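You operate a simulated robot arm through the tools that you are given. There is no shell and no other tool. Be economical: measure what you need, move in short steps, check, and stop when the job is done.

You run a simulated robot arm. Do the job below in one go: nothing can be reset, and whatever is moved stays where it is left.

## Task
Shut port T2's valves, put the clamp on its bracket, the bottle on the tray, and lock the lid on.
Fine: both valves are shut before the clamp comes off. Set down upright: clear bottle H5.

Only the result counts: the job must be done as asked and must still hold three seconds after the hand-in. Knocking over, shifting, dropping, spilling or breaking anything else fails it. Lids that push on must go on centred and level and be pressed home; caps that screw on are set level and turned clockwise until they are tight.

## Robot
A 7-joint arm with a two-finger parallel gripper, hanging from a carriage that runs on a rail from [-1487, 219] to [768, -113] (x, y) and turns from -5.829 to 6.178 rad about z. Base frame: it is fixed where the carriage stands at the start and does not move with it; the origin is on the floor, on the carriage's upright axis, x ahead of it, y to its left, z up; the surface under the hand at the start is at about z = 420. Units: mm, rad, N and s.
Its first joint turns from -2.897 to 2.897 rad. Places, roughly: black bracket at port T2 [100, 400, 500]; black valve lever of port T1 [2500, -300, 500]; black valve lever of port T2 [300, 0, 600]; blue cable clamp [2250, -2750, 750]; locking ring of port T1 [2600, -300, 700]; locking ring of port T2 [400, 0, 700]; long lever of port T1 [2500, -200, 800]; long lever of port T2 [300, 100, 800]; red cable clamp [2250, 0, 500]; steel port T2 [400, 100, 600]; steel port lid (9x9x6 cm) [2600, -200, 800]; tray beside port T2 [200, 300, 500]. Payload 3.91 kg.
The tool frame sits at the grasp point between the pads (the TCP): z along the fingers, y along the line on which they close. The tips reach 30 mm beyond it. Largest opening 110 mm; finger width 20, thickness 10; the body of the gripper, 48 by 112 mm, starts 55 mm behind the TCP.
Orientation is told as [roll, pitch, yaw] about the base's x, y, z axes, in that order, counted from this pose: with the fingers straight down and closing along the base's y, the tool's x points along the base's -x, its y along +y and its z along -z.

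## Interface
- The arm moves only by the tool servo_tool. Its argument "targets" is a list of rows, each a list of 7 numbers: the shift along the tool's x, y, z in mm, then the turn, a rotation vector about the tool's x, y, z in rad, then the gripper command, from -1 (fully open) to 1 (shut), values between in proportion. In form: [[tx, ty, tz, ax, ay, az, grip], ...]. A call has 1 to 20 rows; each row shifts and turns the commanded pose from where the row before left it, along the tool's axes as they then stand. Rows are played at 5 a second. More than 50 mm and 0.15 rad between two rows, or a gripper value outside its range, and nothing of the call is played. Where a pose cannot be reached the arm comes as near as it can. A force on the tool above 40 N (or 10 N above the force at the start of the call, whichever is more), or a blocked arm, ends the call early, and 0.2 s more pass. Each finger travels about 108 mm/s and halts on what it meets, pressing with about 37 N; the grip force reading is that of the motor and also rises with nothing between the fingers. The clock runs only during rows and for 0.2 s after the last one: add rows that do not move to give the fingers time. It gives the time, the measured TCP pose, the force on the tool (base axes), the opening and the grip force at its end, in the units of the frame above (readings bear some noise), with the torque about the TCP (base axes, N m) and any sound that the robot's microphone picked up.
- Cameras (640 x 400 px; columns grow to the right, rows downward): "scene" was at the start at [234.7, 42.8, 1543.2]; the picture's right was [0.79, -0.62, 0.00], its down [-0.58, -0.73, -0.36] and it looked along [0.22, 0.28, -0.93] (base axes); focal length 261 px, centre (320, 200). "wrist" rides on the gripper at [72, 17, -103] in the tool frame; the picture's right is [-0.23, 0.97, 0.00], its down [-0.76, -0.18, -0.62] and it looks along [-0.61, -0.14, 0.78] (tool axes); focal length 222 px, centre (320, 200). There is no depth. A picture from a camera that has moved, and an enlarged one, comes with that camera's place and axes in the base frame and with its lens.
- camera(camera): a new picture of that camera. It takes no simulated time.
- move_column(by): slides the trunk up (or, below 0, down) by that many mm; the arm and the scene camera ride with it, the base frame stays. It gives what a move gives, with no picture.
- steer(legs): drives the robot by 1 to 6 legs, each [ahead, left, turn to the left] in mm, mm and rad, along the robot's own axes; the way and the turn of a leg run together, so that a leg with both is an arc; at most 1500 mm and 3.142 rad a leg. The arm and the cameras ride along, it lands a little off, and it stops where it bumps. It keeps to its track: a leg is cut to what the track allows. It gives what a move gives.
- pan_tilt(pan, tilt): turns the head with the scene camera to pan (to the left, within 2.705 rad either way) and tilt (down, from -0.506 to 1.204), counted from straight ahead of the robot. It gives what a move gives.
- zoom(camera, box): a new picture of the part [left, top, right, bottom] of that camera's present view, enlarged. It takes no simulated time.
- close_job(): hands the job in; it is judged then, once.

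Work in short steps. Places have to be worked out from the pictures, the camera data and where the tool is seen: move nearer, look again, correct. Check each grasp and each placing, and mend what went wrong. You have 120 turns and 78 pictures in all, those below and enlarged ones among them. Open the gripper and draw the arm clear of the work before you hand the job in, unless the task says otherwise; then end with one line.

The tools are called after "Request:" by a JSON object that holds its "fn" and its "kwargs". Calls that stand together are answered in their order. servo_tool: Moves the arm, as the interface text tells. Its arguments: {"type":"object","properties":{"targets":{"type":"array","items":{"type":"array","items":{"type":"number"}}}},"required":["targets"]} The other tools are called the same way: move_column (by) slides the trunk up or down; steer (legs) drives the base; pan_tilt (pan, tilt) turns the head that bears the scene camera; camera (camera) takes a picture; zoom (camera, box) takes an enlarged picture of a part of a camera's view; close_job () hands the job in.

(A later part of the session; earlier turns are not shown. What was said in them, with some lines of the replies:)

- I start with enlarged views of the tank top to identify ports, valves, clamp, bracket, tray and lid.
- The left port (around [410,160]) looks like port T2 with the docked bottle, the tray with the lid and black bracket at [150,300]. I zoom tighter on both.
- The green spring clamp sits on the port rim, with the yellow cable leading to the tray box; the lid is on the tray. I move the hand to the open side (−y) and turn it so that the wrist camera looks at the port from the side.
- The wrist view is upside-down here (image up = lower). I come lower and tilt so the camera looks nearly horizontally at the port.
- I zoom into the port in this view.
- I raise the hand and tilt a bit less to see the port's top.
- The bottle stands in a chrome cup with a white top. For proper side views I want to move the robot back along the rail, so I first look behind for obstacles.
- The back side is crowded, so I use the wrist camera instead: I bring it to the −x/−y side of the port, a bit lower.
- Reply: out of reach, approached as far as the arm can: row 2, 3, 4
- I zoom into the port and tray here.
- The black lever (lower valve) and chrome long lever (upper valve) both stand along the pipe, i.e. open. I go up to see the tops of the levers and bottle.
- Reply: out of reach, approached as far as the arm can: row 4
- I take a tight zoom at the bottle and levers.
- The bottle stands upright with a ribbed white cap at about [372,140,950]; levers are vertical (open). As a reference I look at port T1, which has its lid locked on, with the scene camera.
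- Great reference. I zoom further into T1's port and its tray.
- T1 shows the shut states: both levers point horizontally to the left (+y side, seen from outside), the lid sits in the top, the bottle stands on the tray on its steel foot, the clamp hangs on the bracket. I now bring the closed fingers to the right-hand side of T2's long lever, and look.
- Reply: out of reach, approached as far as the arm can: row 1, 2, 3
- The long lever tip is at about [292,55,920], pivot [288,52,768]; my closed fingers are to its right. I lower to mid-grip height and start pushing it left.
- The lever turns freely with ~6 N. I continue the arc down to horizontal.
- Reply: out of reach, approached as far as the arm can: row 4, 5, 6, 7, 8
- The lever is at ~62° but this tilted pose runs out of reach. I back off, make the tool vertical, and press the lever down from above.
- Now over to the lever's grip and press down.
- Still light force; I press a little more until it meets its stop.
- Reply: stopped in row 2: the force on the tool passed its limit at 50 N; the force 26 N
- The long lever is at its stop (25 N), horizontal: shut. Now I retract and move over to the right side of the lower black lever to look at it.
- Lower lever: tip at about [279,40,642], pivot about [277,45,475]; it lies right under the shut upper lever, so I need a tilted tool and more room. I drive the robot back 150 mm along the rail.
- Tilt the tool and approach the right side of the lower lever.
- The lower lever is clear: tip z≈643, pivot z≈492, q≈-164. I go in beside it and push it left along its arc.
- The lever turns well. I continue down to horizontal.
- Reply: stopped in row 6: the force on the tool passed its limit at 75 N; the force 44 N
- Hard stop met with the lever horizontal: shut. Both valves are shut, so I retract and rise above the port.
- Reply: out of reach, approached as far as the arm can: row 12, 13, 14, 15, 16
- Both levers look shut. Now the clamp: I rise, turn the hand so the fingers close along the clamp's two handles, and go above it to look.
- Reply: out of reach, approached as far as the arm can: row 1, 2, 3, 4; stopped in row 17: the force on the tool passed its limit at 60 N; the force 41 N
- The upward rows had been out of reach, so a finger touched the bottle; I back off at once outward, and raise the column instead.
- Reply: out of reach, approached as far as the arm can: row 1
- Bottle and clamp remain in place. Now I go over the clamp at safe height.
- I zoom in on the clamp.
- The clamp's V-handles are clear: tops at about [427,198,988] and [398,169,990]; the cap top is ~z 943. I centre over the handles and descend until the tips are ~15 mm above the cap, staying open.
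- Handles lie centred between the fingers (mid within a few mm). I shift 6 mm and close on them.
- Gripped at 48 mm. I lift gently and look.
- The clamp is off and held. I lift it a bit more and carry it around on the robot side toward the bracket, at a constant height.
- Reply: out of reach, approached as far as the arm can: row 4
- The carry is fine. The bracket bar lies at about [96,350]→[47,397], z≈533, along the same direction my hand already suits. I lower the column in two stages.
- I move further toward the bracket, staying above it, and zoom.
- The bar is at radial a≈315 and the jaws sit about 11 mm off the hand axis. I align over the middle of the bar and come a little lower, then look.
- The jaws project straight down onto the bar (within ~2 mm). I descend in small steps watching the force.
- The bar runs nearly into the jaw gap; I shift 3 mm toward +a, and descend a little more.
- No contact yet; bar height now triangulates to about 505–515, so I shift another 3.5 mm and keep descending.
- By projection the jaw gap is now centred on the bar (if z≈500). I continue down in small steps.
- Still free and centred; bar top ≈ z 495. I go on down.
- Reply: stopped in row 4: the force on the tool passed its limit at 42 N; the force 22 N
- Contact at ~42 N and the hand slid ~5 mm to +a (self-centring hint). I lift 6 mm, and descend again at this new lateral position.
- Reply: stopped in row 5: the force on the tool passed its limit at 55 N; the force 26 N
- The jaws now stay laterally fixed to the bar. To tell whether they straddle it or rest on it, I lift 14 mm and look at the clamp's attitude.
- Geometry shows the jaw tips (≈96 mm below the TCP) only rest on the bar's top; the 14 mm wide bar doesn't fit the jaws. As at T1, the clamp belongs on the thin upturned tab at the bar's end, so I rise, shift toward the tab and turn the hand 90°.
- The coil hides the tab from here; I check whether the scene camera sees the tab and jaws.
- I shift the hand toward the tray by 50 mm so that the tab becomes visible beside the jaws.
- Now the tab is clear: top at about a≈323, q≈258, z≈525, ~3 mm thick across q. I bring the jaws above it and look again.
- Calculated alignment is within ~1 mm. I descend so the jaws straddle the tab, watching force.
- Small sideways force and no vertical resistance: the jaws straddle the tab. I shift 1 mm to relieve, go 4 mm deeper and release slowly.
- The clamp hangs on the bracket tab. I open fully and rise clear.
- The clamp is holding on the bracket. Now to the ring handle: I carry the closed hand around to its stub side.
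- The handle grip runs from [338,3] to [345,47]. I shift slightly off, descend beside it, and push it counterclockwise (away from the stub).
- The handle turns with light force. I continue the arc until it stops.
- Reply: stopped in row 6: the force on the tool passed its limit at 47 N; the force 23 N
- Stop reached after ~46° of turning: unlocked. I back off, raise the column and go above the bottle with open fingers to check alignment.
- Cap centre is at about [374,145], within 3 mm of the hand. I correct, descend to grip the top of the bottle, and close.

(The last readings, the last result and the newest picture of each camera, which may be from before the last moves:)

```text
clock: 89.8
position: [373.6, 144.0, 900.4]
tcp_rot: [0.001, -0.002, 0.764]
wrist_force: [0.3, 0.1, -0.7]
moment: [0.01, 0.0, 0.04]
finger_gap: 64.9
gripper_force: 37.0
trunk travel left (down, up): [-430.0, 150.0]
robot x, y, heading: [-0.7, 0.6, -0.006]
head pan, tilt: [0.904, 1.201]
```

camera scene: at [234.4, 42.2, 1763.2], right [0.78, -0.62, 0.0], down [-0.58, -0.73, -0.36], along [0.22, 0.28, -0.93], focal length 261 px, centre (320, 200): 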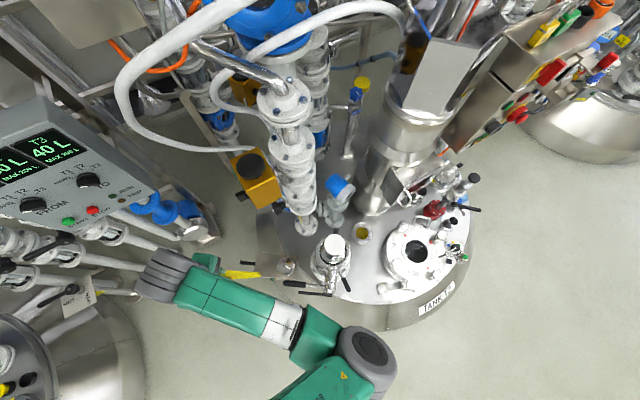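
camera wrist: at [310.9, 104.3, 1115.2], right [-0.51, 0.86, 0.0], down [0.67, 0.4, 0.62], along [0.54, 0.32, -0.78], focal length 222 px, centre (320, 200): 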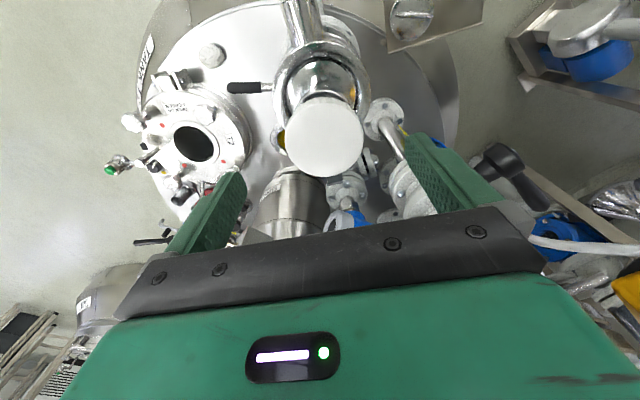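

Gripped at 64.9 mm with no side force. I lift slowly and watch the force.

Request:
{"fn": "servo_tool", "kwargs": {"targets": [[0, 0, -4, 0, 0, 0, 1], [0, 0, -6, 0, 0, 0, 1], [0, 0, -10, 0, 0, 0, 1], [0, 0, 0, 0, 0, 0, 1]]}}

```text
clock: 90.8
position: [372.3, 145.1, 919.7]
tcp_rot: [0.002, -0.002, 0.766]
wrist_force: [-0.6, 0.6, -2.4]
moment: [0.0, 0.02, -0.01]
finger_gap: 65.1
gripper_force: 37.0
trunk travel left (down, up): [-430.0, 150.0]
robot x, y, heading: [0.4, -2.4, -0.008]
head pan, tilt: [0.904, 1.201]
```

It lifts freely (~2 N weight). I raise it well clear and take a look.

Request:
{"fn": "servo_tool", "kwargs": {"targets": [[0, 0, -20, 0, 0, 0, 1], [0, 0, -25, 0, 0, 0, 1], [0, 0, -25, 0, 0, 0, 1], [0, 0, -30, 0, 0, 0, 1], [0, 0, -30, 0, 0, 0, 1]]}}

Request:
{"fn": "zoom", "kwargs": {"camera": "wrist", "box": [200, 0, 520, 220]}}

```text
clock: 92.0
position: [374.5, 143.7, 1052.6]
tcp_rot: [0.002, -0.002, 0.762]
wrist_force: [-0.1, -0.3, -2.8]
moment: [-0.01, 0.02, 0.03]
finger_gap: 65.0
gripper_force: 37.1
trunk travel left (down, up): [-430.0, 150.0]
robot x, y, heading: [-5.5, -5.6, -0.001]
head pan, tilt: [0.904, 1.201]
```

```text
1.82 times, centred on (360, 110) of wrist
camera zoom: at [311.1, 106.5, 1154.6], right [-0.51, 0.86, 0.0], down [0.67, 0.4, 0.62], along [0.54, 0.32, -0.78], focal length 404 px, centre (247, 364)
```

zoom: 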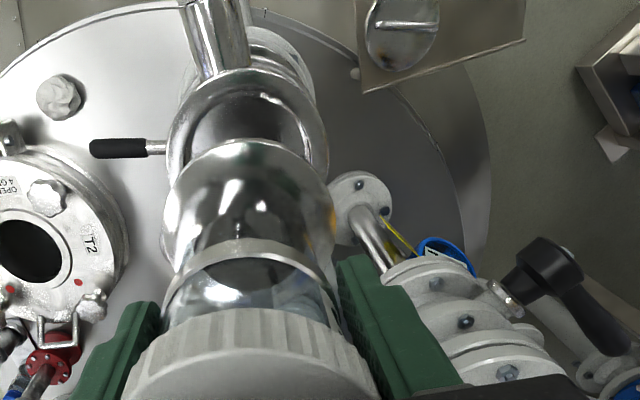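

The bottle with its 90 mm foot is out. Tray: a 265–375, q −2…197, lid at q≈42; free place at about [132,328]. I carry it there at height.

Request:
{"fn": "servo_tool", "kwargs": {"targets": [[6.9, 42.8, 0, 0, 0, 0, 1], [6.9, 42.8, 0, 0, 0, 0, 1], [6.9, 42.8, 0, 0, 0, 0, 1], [6.9, 42.8, 0, 0, 0, 0, 1], [6.9, 42.8, 0, 0, 0, 0, 1], [6.9, 42.8, 0, 0, 0, 0, 1], [6.9, 42.8, 0, 0, 0, 0, 1], [0, 0, 0, 0, 0, 0, 1]]}}

Request:
{"fn": "move_column", "kwargs": {"by": -250}}

Request:
{"fn": "camera", "kwargs": {"camera": "wrist"}}

```text
clock: 93.8
position: [132.3, 328.4, 1051.1]
tcp_rot: [0.002, -0.003, 0.764]
wrist_force: [-0.5, 0.7, -1.9]
moment: [-0.02, 0.0, 0.01]
finger_gap: 65.2
gripper_force: 37.2
trunk travel left (down, up): [-430.0, 150.0]
robot x, y, heading: [-3.5, 2.7, -0.004]
head pan, tilt: [0.904, 1.201]
```

```text
clock: 96.4
position: [131.9, 327.5, 801.1]
tcp_rot: [0.002, -0.001, 0.764]
wrist_force: [-0.2, 0.0, -2.7]
moment: [-0.02, 0.07, 0.01]
finger_gap: 65.3
gripper_force: 36.9
trunk travel left (down, up): [-180.0, 400.0]
robot x, y, heading: [-1.7, 1.0, -0.003]
head pan, tilt: [0.904, 1.201]
```

```text
10 pictures are left
camera wrist: at [68.5, 289.9, 905.4], right [-0.51, 0.86, 0.0], down [0.67, 0.4, 0.62], along [0.54, 0.32, -0.78], focal length 222 px, centre (320, 200)
```

wrist: 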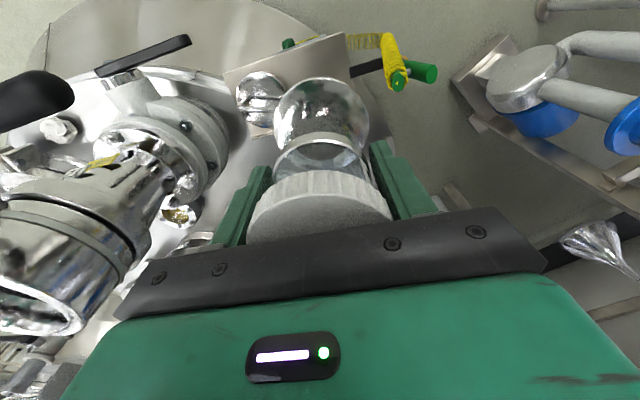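

The projected foot lands inside the free part of the tray, between the lid and the end. I lower the column 110 and then approach by small steps for contact.

Request:
{"fn": "move_column", "kwargs": {"by": -110}}

Request:
{"fn": "servo_tool", "kwargs": {"targets": [[0, 0, 10, 0, 0, 0, 1], [0, 0, 10, 0, 0, 0, 1], [0, 0, 8, 0, 0, 0, 1], [0, 0, 0, 0, 0, 0, 1]]}}

Request:
{"fn": "zoom", "kwargs": {"camera": "wrist", "box": [200, 0, 450, 200]}}

```text
clock: 97.8
position: [130.8, 327.8, 690.8]
tcp_rot: [0.002, -0.002, 0.764]
wrist_force: [-0.3, -0.3, -2.5]
moment: [-0.01, -0.03, 0.0]
finger_gap: 65.2
gripper_force: 37.6
trunk travel left (down, up): [-70.0, 510.0]
robot x, y, heading: [-0.3, 0.5, -0.004]
head pan, tilt: [0.904, 1.201]
```

```text
clock: 98.8
position: [131.2, 328.4, 664.4]
tcp_rot: [0.003, -0.003, 0.764]
wrist_force: [0.2, -0.5, -2.4]
moment: [-0.03, 0.02, -0.03]
finger_gap: 64.9
gripper_force: 37.5
trunk travel left (down, up): [-70.0, 510.0]
robot x, y, heading: [-2.0, -0.6, -0.005]
head pan, tilt: [0.904, 1.201]
```

```text
2.00 times, centred on (325, 100) of wrist
camera zoom: at [68.7, 290.2, 767.8], right [-0.51, 0.86, 0.0], down [0.67, 0.4, 0.62], along [0.54, 0.32, -0.78], focal length 444 px, centre (310, 400)
```

zoom: 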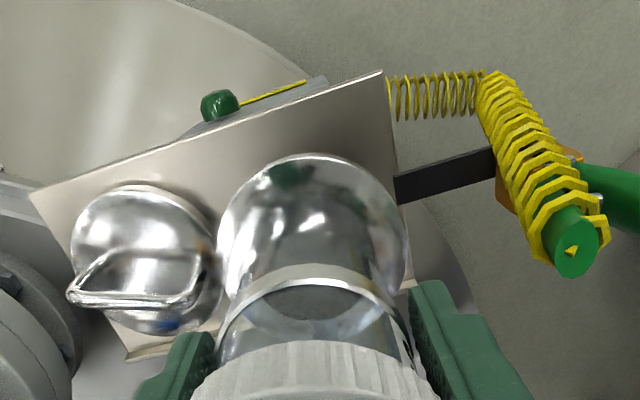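

Foot clears the lid and sits over the tray. I go down in small steps until contact.

Request:
{"fn": "servo_tool", "kwargs": {"targets": [[0, 0, 6, 0, 0, 0, 1], [0, 0, 5, 0, 0, 0, 1], [0, 0, 4, 0, 0, 0, 1], [0, 0, 3, 0, 0, 0, 1], [0, 0, 3, 0, 0, 0, 1], [0, 0, 2, 0, 0, 0, 1]]}}

```text
clock: 100.2
position: [131.9, 326.4, 640.9]
tcp_rot: [0.002, -0.001, 0.764]
wrist_force: [-0.5, 0.4, -3.0]
moment: [0.03, 0.0, -0.02]
finger_gap: 65.3
gripper_force: 36.7
trunk travel left (down, up): [-70.0, 510.0]
robot x, y, heading: [-0.5, 3.6, -0.004]
head pan, tilt: [0.904, 1.201]
```

Request:
{"fn": "servo_tool", "kwargs": {"targets": [[0, 0, 2, 0, 0, 0, 1], [0, 0, 2, 0, 0, 0, 1], [0, 0, 2, 0, 0, 0, 1], [0, 0, 2, 0, 0, 0, 1], [0, 0, 2, 0, 0, 0, 1]]}}

```text
clock: 101.4
position: [131.4, 325.6, 630.1]
tcp_rot: [0.003, -0.002, 0.765]
wrist_force: [0.2, -0.4, -2.6]
moment: [-0.03, 0.02, 0.04]
finger_gap: 65.0
gripper_force: 36.5
trunk travel left (down, up): [-70.0, 510.0]
robot x, y, heading: [-1.8, 1.4, -0.005]
head pan, tilt: [0.904, 1.201]
```

Request:
{"fn": "servo_tool", "kwargs": {"targets": [[0, 0, 2, 0, 0, 0, 1], [0, 0, 2, 0, 0, 0, 1], [0, 0, 2, 0, 0, 0, 1], [0, 0, 2, 0, 0, 0, 1]]}}

```text
clock: 102.4
position: [132.4, 328.3, 622.0]
tcp_rot: [0.001, -0.003, 0.763]
wrist_force: [-0.4, 0.0, -1.7]
moment: [0.0, -0.01, 0.0]
finger_gap: 65.1
gripper_force: 37.2
trunk travel left (down, up): [-70.0, 510.0]
robot x, y, heading: [0.1, 0.5, -0.005]
head pan, tilt: [0.904, 1.201]
```

Request:
{"fn": "servo_tool", "kwargs": {"targets": [[0, 0, 2, 0, 0, 0, 1], [0, 0, 2, 0, 0, 0, 1], [0, 0, 2, 0, 0, 0, 1], [0, 0, 2, 0, 0, 0, 1]]}}

Request:
{"fn": "zoom", "kwargs": {"camera": "wrist", "box": [200, 0, 450, 200]}}

```text
clock: 103.4
position: [132.0, 328.0, 614.3]
tcp_rot: [0.001, -0.005, 0.763]
wrist_force: [0.2, 0.2, -2.4]
moment: [0.0, 0.03, -0.01]
finger_gap: 65.1
gripper_force: 37.6
trunk travel left (down, up): [-70.0, 510.0]
robot x, y, heading: [-3.1, 1.0, -0.004]
head pan, tilt: [0.904, 1.201]
```

```text
2.00 times, centred on (325, 100) of wrist
camera zoom: at [68.6, 289.8, 718.2], right [-0.51, 0.86, 0.0], down [0.67, 0.4, 0.62], along [0.54, 0.32, -0.78], focal length 444 px, centre (310, 400)
```

zoom: 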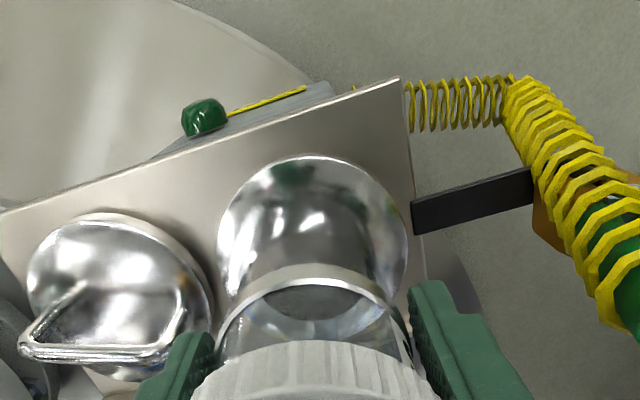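

No contact yet; I continue with 2 mm steps.

Request:
{"fn": "servo_tool", "kwargs": {"targets": [[0, 0, 2, 0, 0, 0, 1], [0, 0, 2, 0, 0, 0, 1], [0, 0, 2, 0, 0, 0, 1]]}}

Request:
{"fn": "servo_tool", "kwargs": {"targets": [[0, 0, 1.5, 0, 0, 0, 1], [0, 0, 1.5, 0, 0, 0, 1], [0, 0, 1.5, 0, 0, 0, 1]]}}

```text
clock: 104.2
position: [132.1, 328.9, 610.9]
tcp_rot: [0.002, -0.009, 0.764]
wrist_force: [-4.8, -6.3, 22.7]
moment: [-0.08, -0.09, -0.03]
finger_gap: 65.1
gripper_force: 36.4
trunk travel left (down, up): [-70.0, 510.0]
robot x, y, heading: [-0.7, 2.6, -0.004]
head pan, tilt: [0.904, 1.201]
stopped in row 3: the force on the tool passed its limit at 42 N (the readings are from after the stop); the commanded pose is now the measured one
```

```text
clock: 104.6
position: [131.8, 328.2, 610.6]
tcp_rot: [0.004, -0.01, 0.765]
wrist_force: [-3.6, -4.6, 18.0]
moment: [-0.01, -0.09, -0.01]
finger_gap: 65.0
gripper_force: 36.8
trunk travel left (down, up): [-70.0, 510.0]
robot x, y, heading: [3.4, 1.0, -0.003]
head pan, tilt: [0.904, 1.201]
stopped in row 1: the force on the tool passed its limit at 42 N (the readings are from after the stop); the commanded pose is now the measured one
```

Contact: the foot is on the tray. I relieve the pressure, open, and check that it stands.

Request:
{"fn": "servo_tool", "kwargs": {"targets": [[0, 0, -0.8, 0, 0, 0, 1], [0, 0, 0, 0, 0, 0, -0.2], [0, 0, 0, 0, 0, 0, -0.3], [0, 0, 0, 0, 0, 0, -0.5], [0, 0, 0, 0, 0, 0, -0.6], [0, 0, -30, 0, 0, 0, -0.6], [0, 0, -40, 0, 0, 0, -0.6], [0, 0, -40, 0, 0, 0, -0.6]]}}

Request:
{"fn": "zoom", "kwargs": {"camera": "wrist", "box": [200, 0, 450, 200]}}

```text
clock: 106.4
position: [131.8, 327.1, 700.7]
tcp_rot: [0.003, -0.008, 0.764]
wrist_force: [-0.1, 0.5, -0.3]
moment: [-0.01, -0.02, -0.01]
finger_gap: 88.1
gripper_force: 0.0
out of reach, approached as far as the arm can: row 8
trunk travel left (down, up): [-70.0, 510.0]
robot x, y, heading: [-1.2, 8.4, -0.004]
head pan, tilt: [0.904, 1.201]
```

```text
2.00 times, centred on (325, 100) of wrist
camera zoom: at [68.9, 290.4, 805.5], right [-0.51, 0.86, 0.0], down [0.67, 0.39, 0.63], along [0.54, 0.32, -0.78], focal length 444 px, centre (310, 400)
```

zoom: 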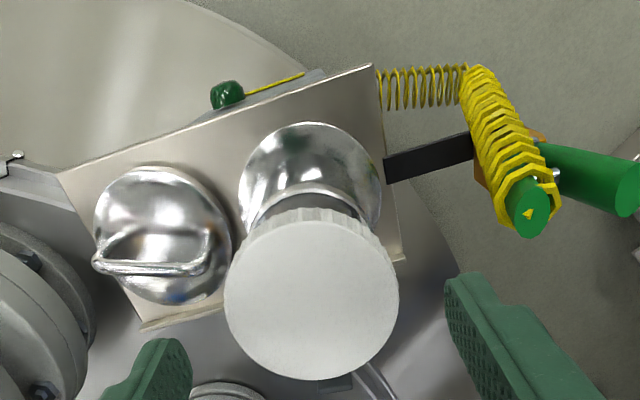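

The bottle stands upright on the tray. Now the lid: its bail handle runs along q at about [203,260,~550]. I raise the column, go over it, and turn the hand 90° so the fingers close across the bail.

Request:
{"fn": "move_column", "kwargs": {"by": 100}}

Request:
{"fn": "servo_tool", "kwargs": {"targets": [[-2.1, -49, 0, 0, 0, 0, -1], [-2.2, -49, 0, 0, 0, 0, -1], [0, 0, 0, 0, 0, -0.143, -1], [0, 0, 0, 0, 0, -0.143, -1], [0, 0, 0, 0, 0, -0.143, -1], [0, 0, 0, 0, 0, -0.143, -1], [0, 0, 0, 0, 0, -0.143, -1], [0, 0, 0, 0, 0, -0.143, -1], [0, 0, 0, 0, 0, -0.143, -1], [0, 0, 0, 0, 0, -0.143, -1], [0, 0, 0, 0, 0, -0.143, -1], [0, 0, 0, 0, 0, -0.143, -1], [0, 0, 0, 0, 0, -0.142, -1], [0, 0, 0, 0, 0, 0, -1]]}}

Request:
{"fn": "move_column", "kwargs": {"by": -120}}

Request:
{"fn": "zoom", "kwargs": {"camera": "wrist", "box": [200, 40, 440, 220]}}

```text
clock: 107.7
position: [132.8, 329.1, 800.7]
tcp_rot: [0.003, -0.007, 0.765]
wrist_force: [-0.9, 0.3, 0.7]
moment: [0.01, -0.02, -0.01]
finger_gap: 88.0
gripper_force: 0.0
trunk travel left (down, up): [-170.0, 410.0]
robot x, y, heading: [1.8, -0.1, -0.004]
head pan, tilt: [0.904, 1.201]
```

```text
clock: 110.7
position: [205.2, 261.5, 801.2]
tcp_rot: [-0.008, -0.005, 2.336]
wrist_force: [-0.7, -1.2, 0.0]
moment: [0.01, -0.01, 0.04]
finger_gap: 109.9
gripper_force: 0.0
trunk travel left (down, up): [-170.0, 410.0]
robot x, y, heading: [-4.3, 0.9, -0.003]
head pan, tilt: [0.904, 1.201]
```

```text
clock: 112.2
position: [202.6, 262.3, 681.2]
tcp_rot: [-0.009, -0.002, 2.335]
wrist_force: [0.2, -0.2, -0.2]
moment: [0.03, -0.02, 0.02]
finger_gap: 110.1
gripper_force: 0.0
trunk travel left (down, up): [-50.0, 530.0]
robot x, y, heading: [-3.4, 1.7, 0.002]
head pan, tilt: [0.904, 1.201]
```

```text
2.22 times, centred on (320, 130) of wrist
camera zoom: at [242.3, 197.0, 785.2], right [-0.86, -0.51, -0.01], down [-0.4, 0.67, 0.63], along [-0.31, 0.54, -0.78], focal length 494 px, centre (320, 356)
```

zoom: 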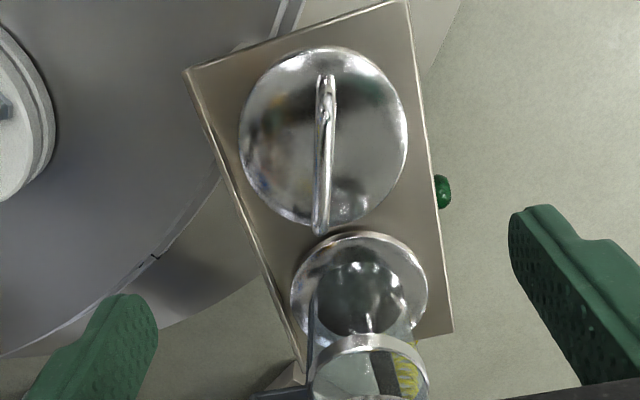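

The lid centre is at [205.5,261.5], with the bail bar at azimuth ≈117°, top ≈ z 540. I turn 0.3 rad to match, descend with half-open fingers and grip the bail.

Request:
{"fn": "servo_tool", "kwargs": {"targets": [[0, 0, 0, 0, 0, 0.147, -0.3], [0, 0, 0, 0, 0, 0.147, -0.3], [0, 0, 40, 0, 0, 0, -0.3], [0, 0, 40, 0, 0, 0, -0.3], [0, 0, 30, 0, 0, 0, -0.3], [0, 0, 20, 0, 0, 0, -0.3], [0, 0, 4, 0, 0, 0, -0.3], [0, 0, 0, 0, 0, 0, -0.3]]}}

Request:
{"fn": "zoom", "kwargs": {"camera": "wrist", "box": [220, 80, 420, 220]}}

```text
clock: 114.0
position: [200.5, 266.8, 548.4]
tcp_rot: [-0.007, -0.008, 2.042]
wrist_force: [-1.0, -0.3, 28.0]
moment: [-0.65, 0.93, 0.01]
finger_gap: 72.1
gripper_force: 0.9
trunk travel left (down, up): [-50.0, 530.0]
robot x, y, heading: [1.0, 0.5, -0.001]
head pan, tilt: [0.904, 1.201]
```

```text
2.86 times, centred on (320, 150) of wrist
camera zoom: at [218.8, 193.0, 651.4], right [-0.97, -0.24, -0.01], down [-0.19, 0.75, 0.63], along [-0.15, 0.61, -0.78], focal length 635 px, centre (320, 343)
```

zoom: 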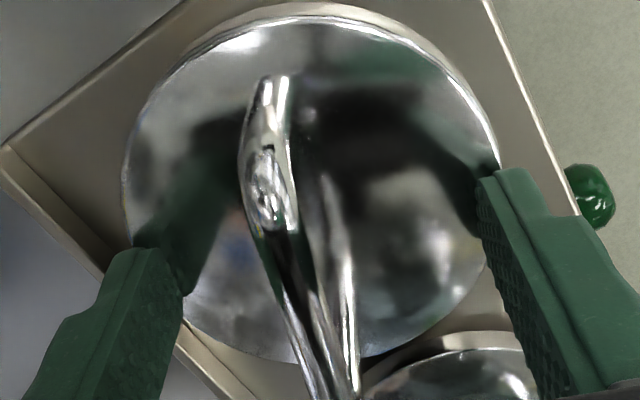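

A fingertip touched the lid disc (its top is ≈ z 518). I raise 5 mm, centre along the bail and close on it.

Request:
{"fn": "servo_tool", "kwargs": {"targets": [[0, 0, -5, 0, 0, 0, -0.3], [8, -3, 0, 0, 0, 0, -0.3], [0, 0, 0, 0, 0, 0, 0.3], [0, 0, 0, 0, 0, 0, 0.7], [0, 0, 0, 0, 0, 0, 1], [0, 0, 0, 0, 0, 0, 1], [0, 0, 0, 0, 0, 0, 1]]}}

```text
clock: 115.6
position: [202.4, 266.1, 551.5]
tcp_rot: [-0.006, -0.013, 2.042]
wrist_force: [0.0, -0.1, 0.0]
moment: [-0.01, 0.0, 0.0]
finger_gap: 8.0
gripper_force: 36.4
trunk travel left (down, up): [-50.0, 530.0]
robot x, y, heading: [-3.2, -3.4, -0.005]
head pan, tilt: [0.904, 1.201]
```

Bail gripped (8 mm). I lift and look at how the lid hangs.

Request:
{"fn": "servo_tool", "kwargs": {"targets": [[0, 0, -10, 0, 0, 0, 1], [0, 0, -20, 0, 0, 0, 1], [0, 0, -30, 0, 0, 0, 1], [0, 0, -40, 0, 0, 0, 1], [0, 0, 0, 0, 0, 0, 1]]}}

Request:
{"fn": "move_column", "kwargs": {"by": 250}}

Request:
{"fn": "camera", "kwargs": {"camera": "wrist"}}

```text
clock: 116.8
position: [211.2, 254.6, 653.0]
tcp_rot: [-0.009, -0.005, 2.04]
wrist_force: [1.0, 0.4, -2.8]
moment: [0.01, 0.04, -0.01]
finger_gap: 8.1
gripper_force: 37.1
trunk travel left (down, up): [-50.0, 530.0]
robot x, y, heading: [2.4, 2.5, -0.004]
head pan, tilt: [0.904, 1.201]
```

```text
clock: 119.4
position: [210.0, 254.9, 903.4]
tcp_rot: [-0.009, -0.007, 2.042]
wrist_force: [-0.1, -0.5, -2.9]
moment: [0.03, 0.02, -0.02]
finger_gap: 8.1
gripper_force: 36.7
trunk travel left (down, up): [-300.0, 280.0]
robot x, y, heading: [-2.7, 2.6, -0.004]
head pan, tilt: [0.904, 1.201]
```

```text
4 pictures are left
camera wrist: at [227.9, 183.1, 1005.7], right [-0.97, -0.24, -0.01], down [-0.19, 0.75, 0.63], along [-0.15, 0.61, -0.78], focal length 222 px, centre (320, 200)
```

wrist: 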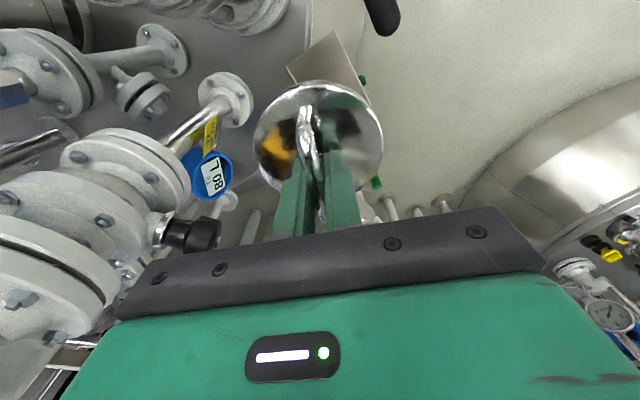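

The lid hangs level; its centre is ≈ 6 mm along tool x from the TCP. Port axis is [374.3,144.7], so I carry the TCP to about [372,150] at this height and check with a zoom.

Request:
{"fn": "servo_tool", "kwargs": {"targets": [[41.6, -24.2, 0, 0, 0, 0, 1], [41.6, -24.2, 0, 0, 0, 0, 1], [41.6, -24.2, 0, 0, 0, 0, 1], [41.6, -24.2, 0, 0, 0, 0, 1], [0, 0, 0, 0, 0, 0, 1], [0, 0, 0, 0, 0, 0, 1]]}}

Request:
{"fn": "zoom", "kwargs": {"camera": "wrist", "box": [220, 40, 420, 220]}}

```text
clock: 120.8
position: [371.7, 151.4, 902.9]
tcp_rot: [-0.009, -0.005, 2.043]
wrist_force: [0.3, 0.7, -3.6]
moment: [0.02, 0.02, -0.04]
finger_gap: 8.2
gripper_force: 37.2
trunk travel left (down, up): [-300.0, 280.0]
robot x, y, heading: [0.9, 1.4, -0.007]
head pan, tilt: [0.904, 1.201]
```

```text
2.22 times, centred on (320, 130) of wrist
camera zoom: at [389.7, 79.3, 1005.6], right [-0.97, -0.24, -0.01], down [-0.19, 0.75, 0.63], along [-0.15, 0.61, -0.78], focal length 494 px, centre (320, 356)
```

zoom: 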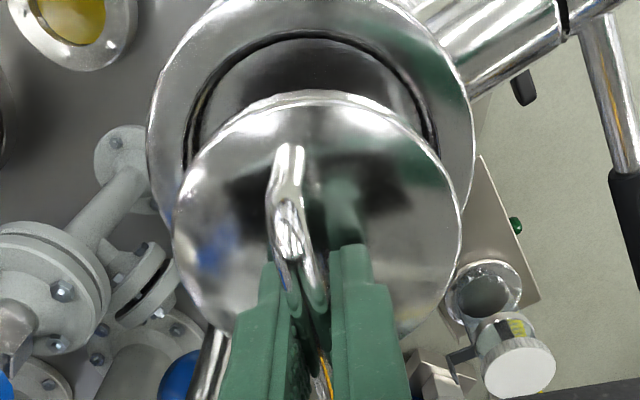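

Comparing lid and ring in the image, the lid is within ~2 mm; I shift (+1.5, −2) and descend. From the earlier contacts the seat should be reached at TCP z ≈ 840.

Request:
{"fn": "servo_tool", "kwargs": {"targets": [[1.5, -2, 10, 0, 0, 0, 1], [0, 0, 12, 0, 0, 0, 1], [0, 0, 12, 0, 0, 0, 1], [0, 0, 10, 0, 0, 0, 1], [0, 0, 4, 0, 0, 0, 1], [0, 0, 3, 0, 0, 0, 1], [0, 0, 3, 0, 0, 0, 1], [0, 0, 0, 0, 0, 0, 1]]}}

```text
clock: 122.6
position: [374.4, 151.8, 847.8]
tcp_rot: [-0.009, -0.005, 2.04]
wrist_force: [-0.5, -0.2, -3.3]
moment: [0.0, 0.0, 0.01]
finger_gap: 8.0
gripper_force: 36.6
trunk travel left (down, up): [-300.0, 280.0]
robot x, y, heading: [-0.4, 0.3, -0.0]
head pan, tilt: [0.904, 1.201]
```

No contact yet and the lid's base is entering the rim. I continue in small steps.

Request:
{"fn": "servo_tool", "kwargs": {"targets": [[0, 0, 2, 0, 0, 0, 1], [0, 0, 2, 0, 0, 0, 1], [0, 0, 1.5, 0, 0, 0, 1], [0, 0, 1.5, 0, 0, 0, 1], [0, 0, 1.5, 0, 0, 0, 1]]}}

```text
clock: 123.8
position: [373.8, 151.8, 839.4]
tcp_rot: [-0.008, -0.005, 2.041]
wrist_force: [0.2, -0.8, -1.1]
moment: [0.04, 0.09, 0.05]
finger_gap: 8.3
gripper_force: 37.1
trunk travel left (down, up): [-300.0, 280.0]
robot x, y, heading: [-1.5, 1.6, -0.004]
head pan, tilt: [0.904, 1.201]
```

Request:
{"fn": "servo_tool", "kwargs": {"targets": [[0, 0, 1, 0, 0, 0, 1], [0, 0, 1, 0, 0, 0, 1], [0, 0, 1, 0, 0, 0, 1], [0, 0, 1, 0, 0, 0, 1]]}}

```text
clock: 124.8
position: [375.8, 151.5, 836.2]
tcp_rot: [-0.011, -0.007, 2.042]
wrist_force: [-5.4, -2.7, 27.2]
moment: [0.02, -0.03, 0.07]
finger_gap: 8.2
gripper_force: 36.9
trunk travel left (down, up): [-300.0, 280.0]
robot x, y, heading: [-1.1, 0.5, -0.002]
head pan, tilt: [0.904, 1.201]
```

Seated at z≈837 with even force (27 N, no moment) — just where predicted. I release, rise and check that the lid is centred and level.

Request:
{"fn": "servo_tool", "kwargs": {"targets": [[0, 0, 0, 0, 0, 0, 0.7], [0, 0, 0, 0, 0, 0, 0.4], [0, 0, 0, 0, 0, 0, 0.4], [0, 0, -10, 0, 0, 0, 0.4], [0, 0, -25, 0, 0, 0, 0.4], [0, 0, -25, 0, 0, 0, 0.4], [0, 0, 0, 0, 0, 0, 0.4]]}}

Request:
{"fn": "zoom", "kwargs": {"camera": "wrist", "box": [220, 40, 420, 220]}}

```text
clock: 126.4
position: [373.5, 150.7, 895.8]
tcp_rot: [-0.008, -0.006, 2.042]
wrist_force: [0.2, -0.4, 0.8]
moment: [0.03, 0.0, -0.02]
finger_gap: 32.7
gripper_force: 0.1
trunk travel left (down, up): [-300.0, 280.0]
robot x, y, heading: [-3.6, 1.3, -0.006]
head pan, tilt: [0.904, 1.201]
```

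```text
2.22 times, centred on (320, 130) of wrist
camera zoom: at [392.0, 78.2, 999.0], right [-0.97, -0.24, -0.01], down [-0.19, 0.75, 0.63], along [-0.15, 0.61, -0.78], focal length 494 px, centre (320, 356)
```

zoom: 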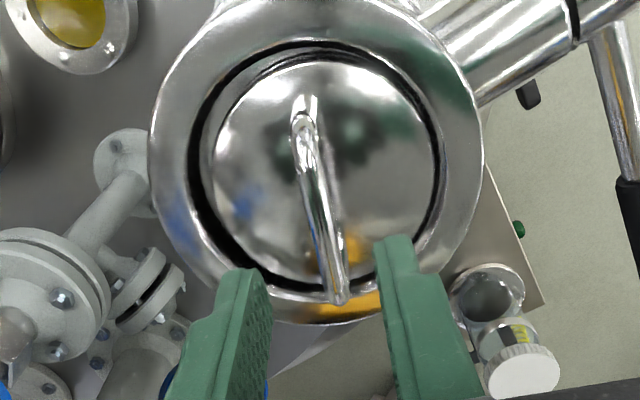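

The lid is seated inside the ring but ~4 mm off toward tool +y. I regrip the bail, lift slightly, shift 4 mm and reseat it.

Request:
{"fn": "servo_tool", "kwargs": {"targets": [[0, 0, 25, 0, 0, 0, 0.4], [0, 0, 25, 0, 0, 0, 0.4], [0, 0, 7, 0, 0, 0, 0.4], [0, 0, 0, 0, 0, 0, 0.8], [0, 0, 0, 0, 0, 0, 1], [0, 0, 0, 0, 0, 0, 1], [0, 0, -4, 0, 0, 0, 1], [0, 0, -4, 0, 0, 0, 1], [0, -4, 0, 0, 0, 0, 1], [0, 0, 0, 0, 0, 0, 1]]}}

Request:
{"fn": "servo_tool", "kwargs": {"targets": [[0, 0, 3, 0, 0, 0, 1], [0, 0, 3, 0, 0, 0, 1], [0, 0, 1, 0, 0, 0, 1], [0, 0, 1, 0, 0, 0, 1], [0, 0, 1, 0, 0, 0, 1], [0, 0, 1, 0, 0, 0, 1]]}}

```text
clock: 128.6
position: [377.7, 153.7, 846.7]
tcp_rot: [-0.007, -0.006, 2.042]
wrist_force: [-0.4, 0.0, -3.6]
moment: [-0.02, 0.0, -0.02]
finger_gap: 8.0
gripper_force: 37.1
trunk travel left (down, up): [-300.0, 280.0]
robot x, y, heading: [2.5, -2.3, -0.002]
head pan, tilt: [0.904, 1.201]
```

```text
clock: 130.0
position: [376.6, 154.0, 837.5]
tcp_rot: [-0.007, -0.003, 2.042]
wrist_force: [-10.8, -4.7, 26.9]
moment: [0.02, -0.06, 0.0]
finger_gap: 8.7
gripper_force: 36.6
trunk travel left (down, up): [-300.0, 280.0]
robot x, y, heading: [-0.2, 1.5, -0.007]
head pan, tilt: [0.904, 1.201]
```

The seat pushes the lid toward +y (12 N now, 6 N before), so the true centre lies the other way. I lift, shift +7 mm, and reseat, looking for zero side force.

Request:
{"fn": "servo_tool", "kwargs": {"targets": [[0, 0, -5, 0, 0, 0, 1], [0, 0, -5, 0, 0, 0, 1], [0, 7, 0, 0, 0, 0, 1], [0, 0, 0, 0, 0, 0, 1], [0, 0, 4, 0, 0, 0, 1], [0, 0, 3, 0, 0, 0, 1], [0, 0, 1, 0, 0, 0, 1], [0, 0, 1, 0, 0, 0, 1], [0, 0, 1, 0, 0, 0, 1]]}}

```text
clock: 132.0
position: [372.7, 150.3, 838.0]
tcp_rot: [-0.007, -0.005, 2.043]
wrist_force: [-2.5, -1.3, 8.5]
moment: [-0.07, -0.04, -0.01]
finger_gap: 8.0
gripper_force: 37.2
trunk travel left (down, up): [-300.0, 280.0]
robot x, y, heading: [-0.3, 0.6, -0.009]
head pan, tilt: [0.904, 1.201]
```

Side force scales like the arm's usual deflection, so it isn't conclusive. I spend one picture on the lid as it sits now.

Request:
{"fn": "zoom", "kwargs": {"camera": "wrist", "box": [210, 50, 430, 230]}}

```text
2.22 times, centred on (320, 140) of wrist
camera zoom: at [390.3, 77.7, 941.1], right [-0.97, -0.24, -0.01], down [-0.19, 0.75, 0.63], along [-0.14, 0.61, -0.78], focal length 494 px, centre (320, 333)
```

zoom: 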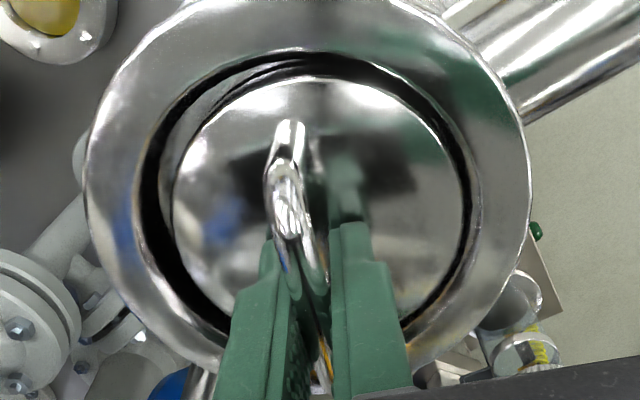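

The lid, as held now, is ≈3.9 mm too far toward +y, with x fine. I lift, shift −4 mm, seat with low force, and then release gently.

Request:
{"fn": "servo_tool", "kwargs": {"targets": [[0, 0, -4, 0, 0, 0, 1], [0, 0, -4, 0, 0, 0, 1], [0, -4, 0, 0, 0, 0, 1], [0, 0, 0, 0, 0, 0, 1], [0, 0, 4, 0, 0, 0, 1], [0, 0, 2, 0, 0, 0, 1], [0, 0, 1, 0, 0, 0, 1], [0, 0, 1, 0, 0, 0, 1], [0, 0, 0, 0, 0, 0, 1]]}}

```text
clock: 134.0
position: [375.9, 153.3, 837.5]
tcp_rot: [-0.011, -0.004, 2.042]
wrist_force: [-4.2, -1.6, 19.8]
moment: [-0.01, -0.02, -0.03]
finger_gap: 8.1
gripper_force: 37.2
trunk travel left (down, up): [-300.0, 280.0]
robot x, y, heading: [3.3, -3.1, 0.0]
head pan, tilt: [0.904, 1.201]
```

Request:
{"fn": "servo_tool", "kwargs": {"targets": [[0, 0, -0.7, 0, 0, 0, 1], [0, 0, 0, 0, 0, 0, 0.85], [0, 0, 0, 0, 0, 0, 0.7], [0, 0, 0, 0, 0, 0, 0.5], [0, 0, 0, 0, 0, 0, 0.3], [0, 0, -15, 0, 0, 0, 0.3], [0, 0, -25, 0, 0, 0, 0.3], [0, 0, -25, 0, 0, 0, 0.3], [0, 0, 0, 0, 0, 0, 1]]}}

```text
clock: 136.0
position: [375.6, 150.1, 901.9]
tcp_rot: [-0.01, -0.004, 2.042]
wrist_force: [0.6, -0.5, 0.1]
moment: [0.01, -0.02, -0.04]
finger_gap: 0.1
gripper_force: 37.0
trunk travel left (down, up): [-300.0, 280.0]
robot x, y, heading: [0.2, -0.8, 0.001]
head pan, tilt: [0.904, 1.201]
```

Released. Now I press the lid home from above on its bail with the closed fingers.

Request:
{"fn": "servo_tool", "kwargs": {"targets": [[2, 0, 15, 0, 0, 0, 1], [0, 0, 10, 0, 0, 0, 1], [0, 0, 3, 0, 0, 0, 1], [0, 0, 2, 0, 0, 0, 1], [0, 0, 1.5, 0, 0, 0, 1], [0, 0, 1.5, 0, 0, 0, 1], [0, 0, 1.5, 0, 0, 0, 1], [0, 0, 1.5, 0, 0, 0, 1]]}}

```text
clock: 136.7
position: [377.6, 149.5, 878.7]
tcp_rot: [-0.012, -0.005, 2.041]
wrist_force: [-3.8, -2.0, 13.8]
moment: [-0.09, 0.12, -0.01]
finger_gap: 0.1
gripper_force: 37.2
trunk travel left (down, up): [-300.0, 280.0]
robot x, y, heading: [1.4, 0.1, -0.001]
head pan, tilt: [0.904, 1.201]
stopped in row 3: the force on the tool passed its limit at 47 N (the readings are from after the stop); the commanded pose is now the measured one
```

Pressed home. Now I raise, go to the far (+x) side of the ring handle, and lower beside it using the column.

Request:
{"fn": "servo_tool", "kwargs": {"targets": [[0, 0, -15, 0, 0, 0, 1], [0, 0, -12, 0, 0, 0, 1], [39.3, -18.7, 0, 0, 0, 0, 1], [39.3, -18.7, 0, 0, 0, 0, 1], [39.3, -18.7, 0, 0, 0, 0, 1], [0, 0, 0, 0, 0, 0, 1]]}}

```text
clock: 138.1
position: [482.1, 69.7, 904.9]
tcp_rot: [-0.013, -0.006, 2.042]
wrist_force: [-0.2, -0.5, 0.2]
moment: [-0.01, -0.01, -0.04]
finger_gap: 0.0
gripper_force: 36.6
trunk travel left (down, up): [-300.0, 280.0]
robot x, y, heading: [-0.1, -1.3, -0.003]
head pan, tilt: [0.904, 1.201]
```

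Request:
{"fn": "move_column", "kwargs": {"by": -100}}

Request:
{"fn": "move_column", "kwargs": {"by": -45}}

```text
clock: 139.4
position: [480.5, 69.6, 804.4]
tcp_rot: [-0.013, -0.005, 2.041]
wrist_force: [-0.1, 0.9, -0.1]
moment: [0.03, 0.02, -0.03]
finger_gap: 0.0
gripper_force: 37.1
trunk travel left (down, up): [-200.0, 380.0]
robot x, y, heading: [1.2, -2.7, -0.005]
head pan, tilt: [0.904, 1.201]
```

```text
clock: 140.3
position: [480.1, 70.0, 760.6]
tcp_rot: [-0.012, -0.006, 2.044]
wrist_force: [0.7, 0.1, 0.1]
moment: [-0.03, 0.0, -0.01]
finger_gap: 0.0
gripper_force: 37.5
trunk travel left (down, up): [-155.0, 425.0]
robot x, y, heading: [-0.6, 0.3, -0.002]
head pan, tilt: [0.904, 1.201]
```

Now I push the handle clockwise along its arc back to the locked position.

Request:
{"fn": "servo_tool", "kwargs": {"targets": [[7.3, 16.6, 0, 0, 0, 0, 1], [4.9, 17.4, 0, 0, 0, 0, 1], [2.5, 17.9, 0, 0, 0, 0, 1], [0, 18.2, 0, 0, 0, 0, 1], [-2.6, 18, 0, 0, 0, 0, 1], [-5.1, 17.4, 0, 0, 0, 0, 1]]}}

Request:
{"fn": "servo_tool", "kwargs": {"targets": [[-7.4, 16.6, 0, 0, 0, 0, 1], [-4.5, 7.8, 0, 0, 0, 0, 1], [-5.1, 7.5, 0, 0, 0, 0, 1], [-3, 3.8, 0, 0, 0, 0, 1], [-3, 3.8, 0, 0, 0, 0, 1]]}}

```text
clock: 141.7
position: [391.5, 21.2, 759.7]
tcp_rot: [-0.017, -0.006, 2.044]
wrist_force: [-1.3, 13.5, 25.9]
moment: [0.5, 0.37, -0.22]
finger_gap: 0.0
gripper_force: 36.7
trunk travel left (down, up): [-155.0, 425.0]
robot x, y, heading: [1.5, 0.3, -0.0]
head pan, tilt: [0.904, 1.201]
```

```text
clock: 142.9
position: [353.1, 17.3, 760.6]
tcp_rot: [-0.017, 0.002, 2.04]
wrist_force: [18.4, -6.7, 30.4]
moment: [-0.15, -0.42, 0.02]
finger_gap: 0.2
gripper_force: 37.1
trunk travel left (down, up): [-155.0, 425.0]
robot x, y, heading: [-1.8, -1.7, -0.004]
head pan, tilt: [0.904, 1.201]
```

There is vertical force along with the push, so I use the last picture to verify handle and lid position.

Request:
{"fn": "camera", "kwargs": {"camera": "wrist"}}

```text
0 pictures are left
camera wrist: at [368.7, -55.7, 865.3], right [-0.97, -0.24, -0.02], down [-0.2, 0.75, 0.63], along [-0.14, 0.61, -0.78], focal length 222 px, centre (320, 200)
```

wrist: 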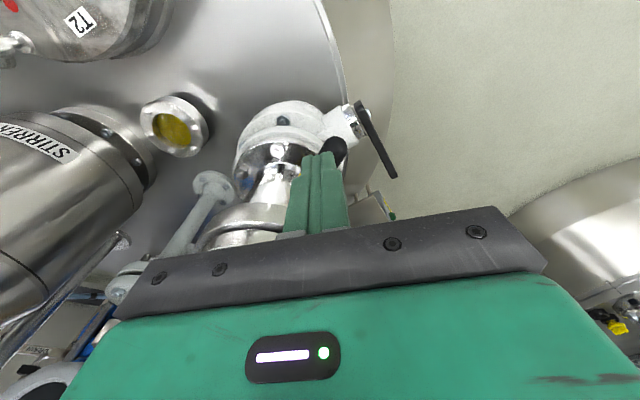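

The handle is just ahead of the finger, at az ≈ −100…−105 (locked was ≈ −105). I raise 3 mm to relieve the vertical load and push on to the stop.

Request:
{"fn": "servo_tool", "kwargs": {"targets": [[0, 0, -3, 0, 0, 0, 1], [-2.5, 3.2, 0, 0, 0, 0, 1], [-2.5, 3.2, 0, 0, 0, 0, 1], [-2.5, 3.2, 0, 0, 0, 0, 1], [-2.5, 3.2, 0, 0, 0, 0, 1]]}}

```text
clock: 144.1
position: [327.5, 21.2, 760.6]
tcp_rot: [-0.01, -0.008, 2.04]
wrist_force: [0.2, -0.2, 0.6]
moment: [-0.03, 0.01, -0.01]
finger_gap: 0.0
gripper_force: 36.9
trunk travel left (down, up): [-155.0, 425.0]
robot x, y, heading: [0.8, -1.9, -0.001]
head pan, tilt: [0.904, 1.201]
```

Zero force: the fingertip slipped over the handle (contact was too high on it). I raise, go back to the +x side, go 22 mm deeper, and push again to the stop.

Request:
{"fn": "servo_tool", "kwargs": {"targets": [[0, 0, -30, 0, 0, 0, 1], [0, 0, -30, 0, 0, 0, 1], [21.3, -40.5, 0, 0, 0, 0, 1], [21.3, -40.5, 0, 0, 0, 0, 1], [0, 0, 30, 0, 0, 0, 1], [0, 0, 30, 0, 0, 0, 1], [0, 0, 22, 0, 0, 0, 1], [0, 0, 0, 0, 0, 0, 1]]}}

```text
clock: 145.9
position: [413.2, 17.1, 694.1]
tcp_rot: [-0.012, -0.006, 2.041]
wrist_force: [-0.8, 0.2, 0.7]
moment: [-0.02, 0.01, 0.0]
finger_gap: 0.0
gripper_force: 37.2
out of reach, approached as far as the arm can: row 1, 2
trunk travel left (down, up): [-155.0, 425.0]
robot x, y, heading: [-2.7, 2.8, -0.001]
head pan, tilt: [0.904, 1.201]
```

The upward rows were out of reach, so I'm too low now (z 694). I raise to 736 and push clockwise from here, watching where contact occurs.

Request:
{"fn": "servo_tool", "kwargs": {"targets": [[0, 0, -20, 0, 0, 0, 1], [0, 0, -22, 0, 0, 0, 1], [-5.1, 17.4, 0, 0, 0, 0, 1], [-7.4, 16.6, 0, 0, 0, 0, 1], [0, 0, 0, 0, 0, 0, 1]]}}

```text
clock: 147.1
position: [375.7, 13.1, 736.8]
tcp_rot: [-0.011, -0.006, 2.043]
wrist_force: [-0.2, 0.7, -0.1]
moment: [-0.03, 0.0, 0.0]
finger_gap: 0.1
gripper_force: 37.1
trunk travel left (down, up): [-155.0, 425.0]
robot x, y, heading: [-1.7, -0.9, -0.004]
head pan, tilt: [0.904, 1.201]
```

Request:
{"fn": "servo_tool", "kwargs": {"targets": [[-2.5, 3.2, 0, 0, 0, 0, 1], [-2.5, 3.2, 0, 0, 0, 0, 1], [0, 0, 0, 0, 0, 0, 1]]}}

Request:
{"fn": "servo_tool", "kwargs": {"targets": [[-2.5, 3.2, 0, 0, 0, 0, 1], [-2.5, 3.2, 0, 0, 0, 0, 1], [0, 0, 0, 0, 0, 0, 1]]}}

```text
clock: 147.9
position: [367.1, 14.3, 735.8]
tcp_rot: [-0.012, -0.005, 2.042]
wrist_force: [-0.2, -0.1, 0.2]
moment: [0.02, 0.02, 0.01]
finger_gap: 0.0
gripper_force: 36.7
trunk travel left (down, up): [-155.0, 425.0]
robot x, y, heading: [-0.3, 1.6, -0.0]
head pan, tilt: [0.904, 1.201]
```

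```text
clock: 148.7
position: [365.7, 14.1, 737.8]
tcp_rot: [-0.017, -0.002, 2.041]
wrist_force: [24.4, -3.4, -21.8]
moment: [-0.15, -0.6, -0.05]
finger_gap: 0.0
gripper_force: 36.8
trunk travel left (down, up): [-155.0, 425.0]
robot x, y, heading: [0.6, -4.2, -0.002]
head pan, tilt: [0.904, 1.201]
```

Firm contact with the handle at x≈342 — precisely the original locked position, and it's at its stop. One more push to confirm it doesn't yield.

Request:
{"fn": "servo_tool", "kwargs": {"targets": [[-2.5, 3.2, 0, 0, 0, 0, 1], [-2.5, 3.2, 0, 0, 0, 0, 1]]}}

```text
clock: 149.1
position: [366.5, 14.4, 737.6]
tcp_rot: [-0.022, 0.002, 2.039]
wrist_force: [23.4, -1.7, -15.5]
moment: [-0.08, -0.54, -0.08]
finger_gap: 0.1
gripper_force: 36.2
trunk travel left (down, up): [-155.0, 425.0]
robot x, y, heading: [1.2, 0.2, -0.003]
head pan, tilt: [0.904, 1.201]
stopped in row 1: the force on the tool passed its limit at 47 N (the readings are from after the stop); the commanded pose is now the measured one
```

The handle holds at 47 N: locked. I back off, withdraw to the open side, raise the column and open the gripper.

Request:
{"fn": "servo_tool", "kwargs": {"targets": [[8, -11, 0, 0, 0, 0, 1], [8, -11, 0, 0, 0, 0, 1], [27, 14, 0, 0, 0, 0, 1], [27, 14, 0, 0, 0, 0, 1], [27, 14, 0, 0, 0, 0, 1], [27, 14, 0, 0, 0, 0, 1]]}}

Request:
{"fn": "move_column", "kwargs": {"by": 350}}

Request:
{"fn": "servo_tool", "kwargs": {"targets": [[0, 0, 0, 0, 0, 0, -1], [0, 0, 0, 0, 0, 0, -1], [0, 0, 0, 0, 0, 0, -1], [0, 0, 0, 0, 0, 0, -1]]}}

```text
clock: 150.5
position: [383.3, -112.0, 736.7]
tcp_rot: [-0.014, -0.003, 2.04]
wrist_force: [0.5, 0.4, 0.9]
moment: [0.0, 0.01, 0.02]
finger_gap: 0.0
gripper_force: 37.2
trunk travel left (down, up): [-155.0, 425.0]
robot x, y, heading: [-2.9, 1.6, -0.003]
head pan, tilt: [0.904, 1.201]
```

```text
clock: 153.9
position: [385.0, -111.2, 1085.3]
tcp_rot: [-0.013, -0.003, 2.041]
wrist_force: [0.0, 0.7, 0.3]
moment: [0.03, -0.02, 0.02]
finger_gap: 0.0
gripper_force: 37.1
trunk travel left (down, up): [-505.0, 75.0]
robot x, y, heading: [1.8, -1.4, -0.001]
head pan, tilt: [0.904, 1.201]
```

```text
clock: 154.9
position: [384.0, -111.5, 1086.6]
tcp_rot: [-0.015, -0.004, 2.04]
wrist_force: [0.5, -0.4, 1.0]
moment: [0.0, 0.01, 0.0]
finger_gap: 110.0
gripper_force: 0.1
trunk travel left (down, up): [-505.0, 75.0]
robot x, y, heading: [-1.3, 3.3, -0.004]
head pan, tilt: [0.904, 1.201]
```

The arm is clear and the gripper is open, so I hand the job in.

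Request:
{"fn": "close_job", "kwargs": {}}

```text
The job is handed in.
```

Job handed in: T2's valves were shut first, then the clamp went on its bracket, bottle H5 upright on the tray, and the lid was pressed home and locked; I had no pictures left to confirm the lid's final centring or the locked handle by sight, only by feel and position. One finger also bumped the bottle before I moved it; it was undisturbed in the next picture.
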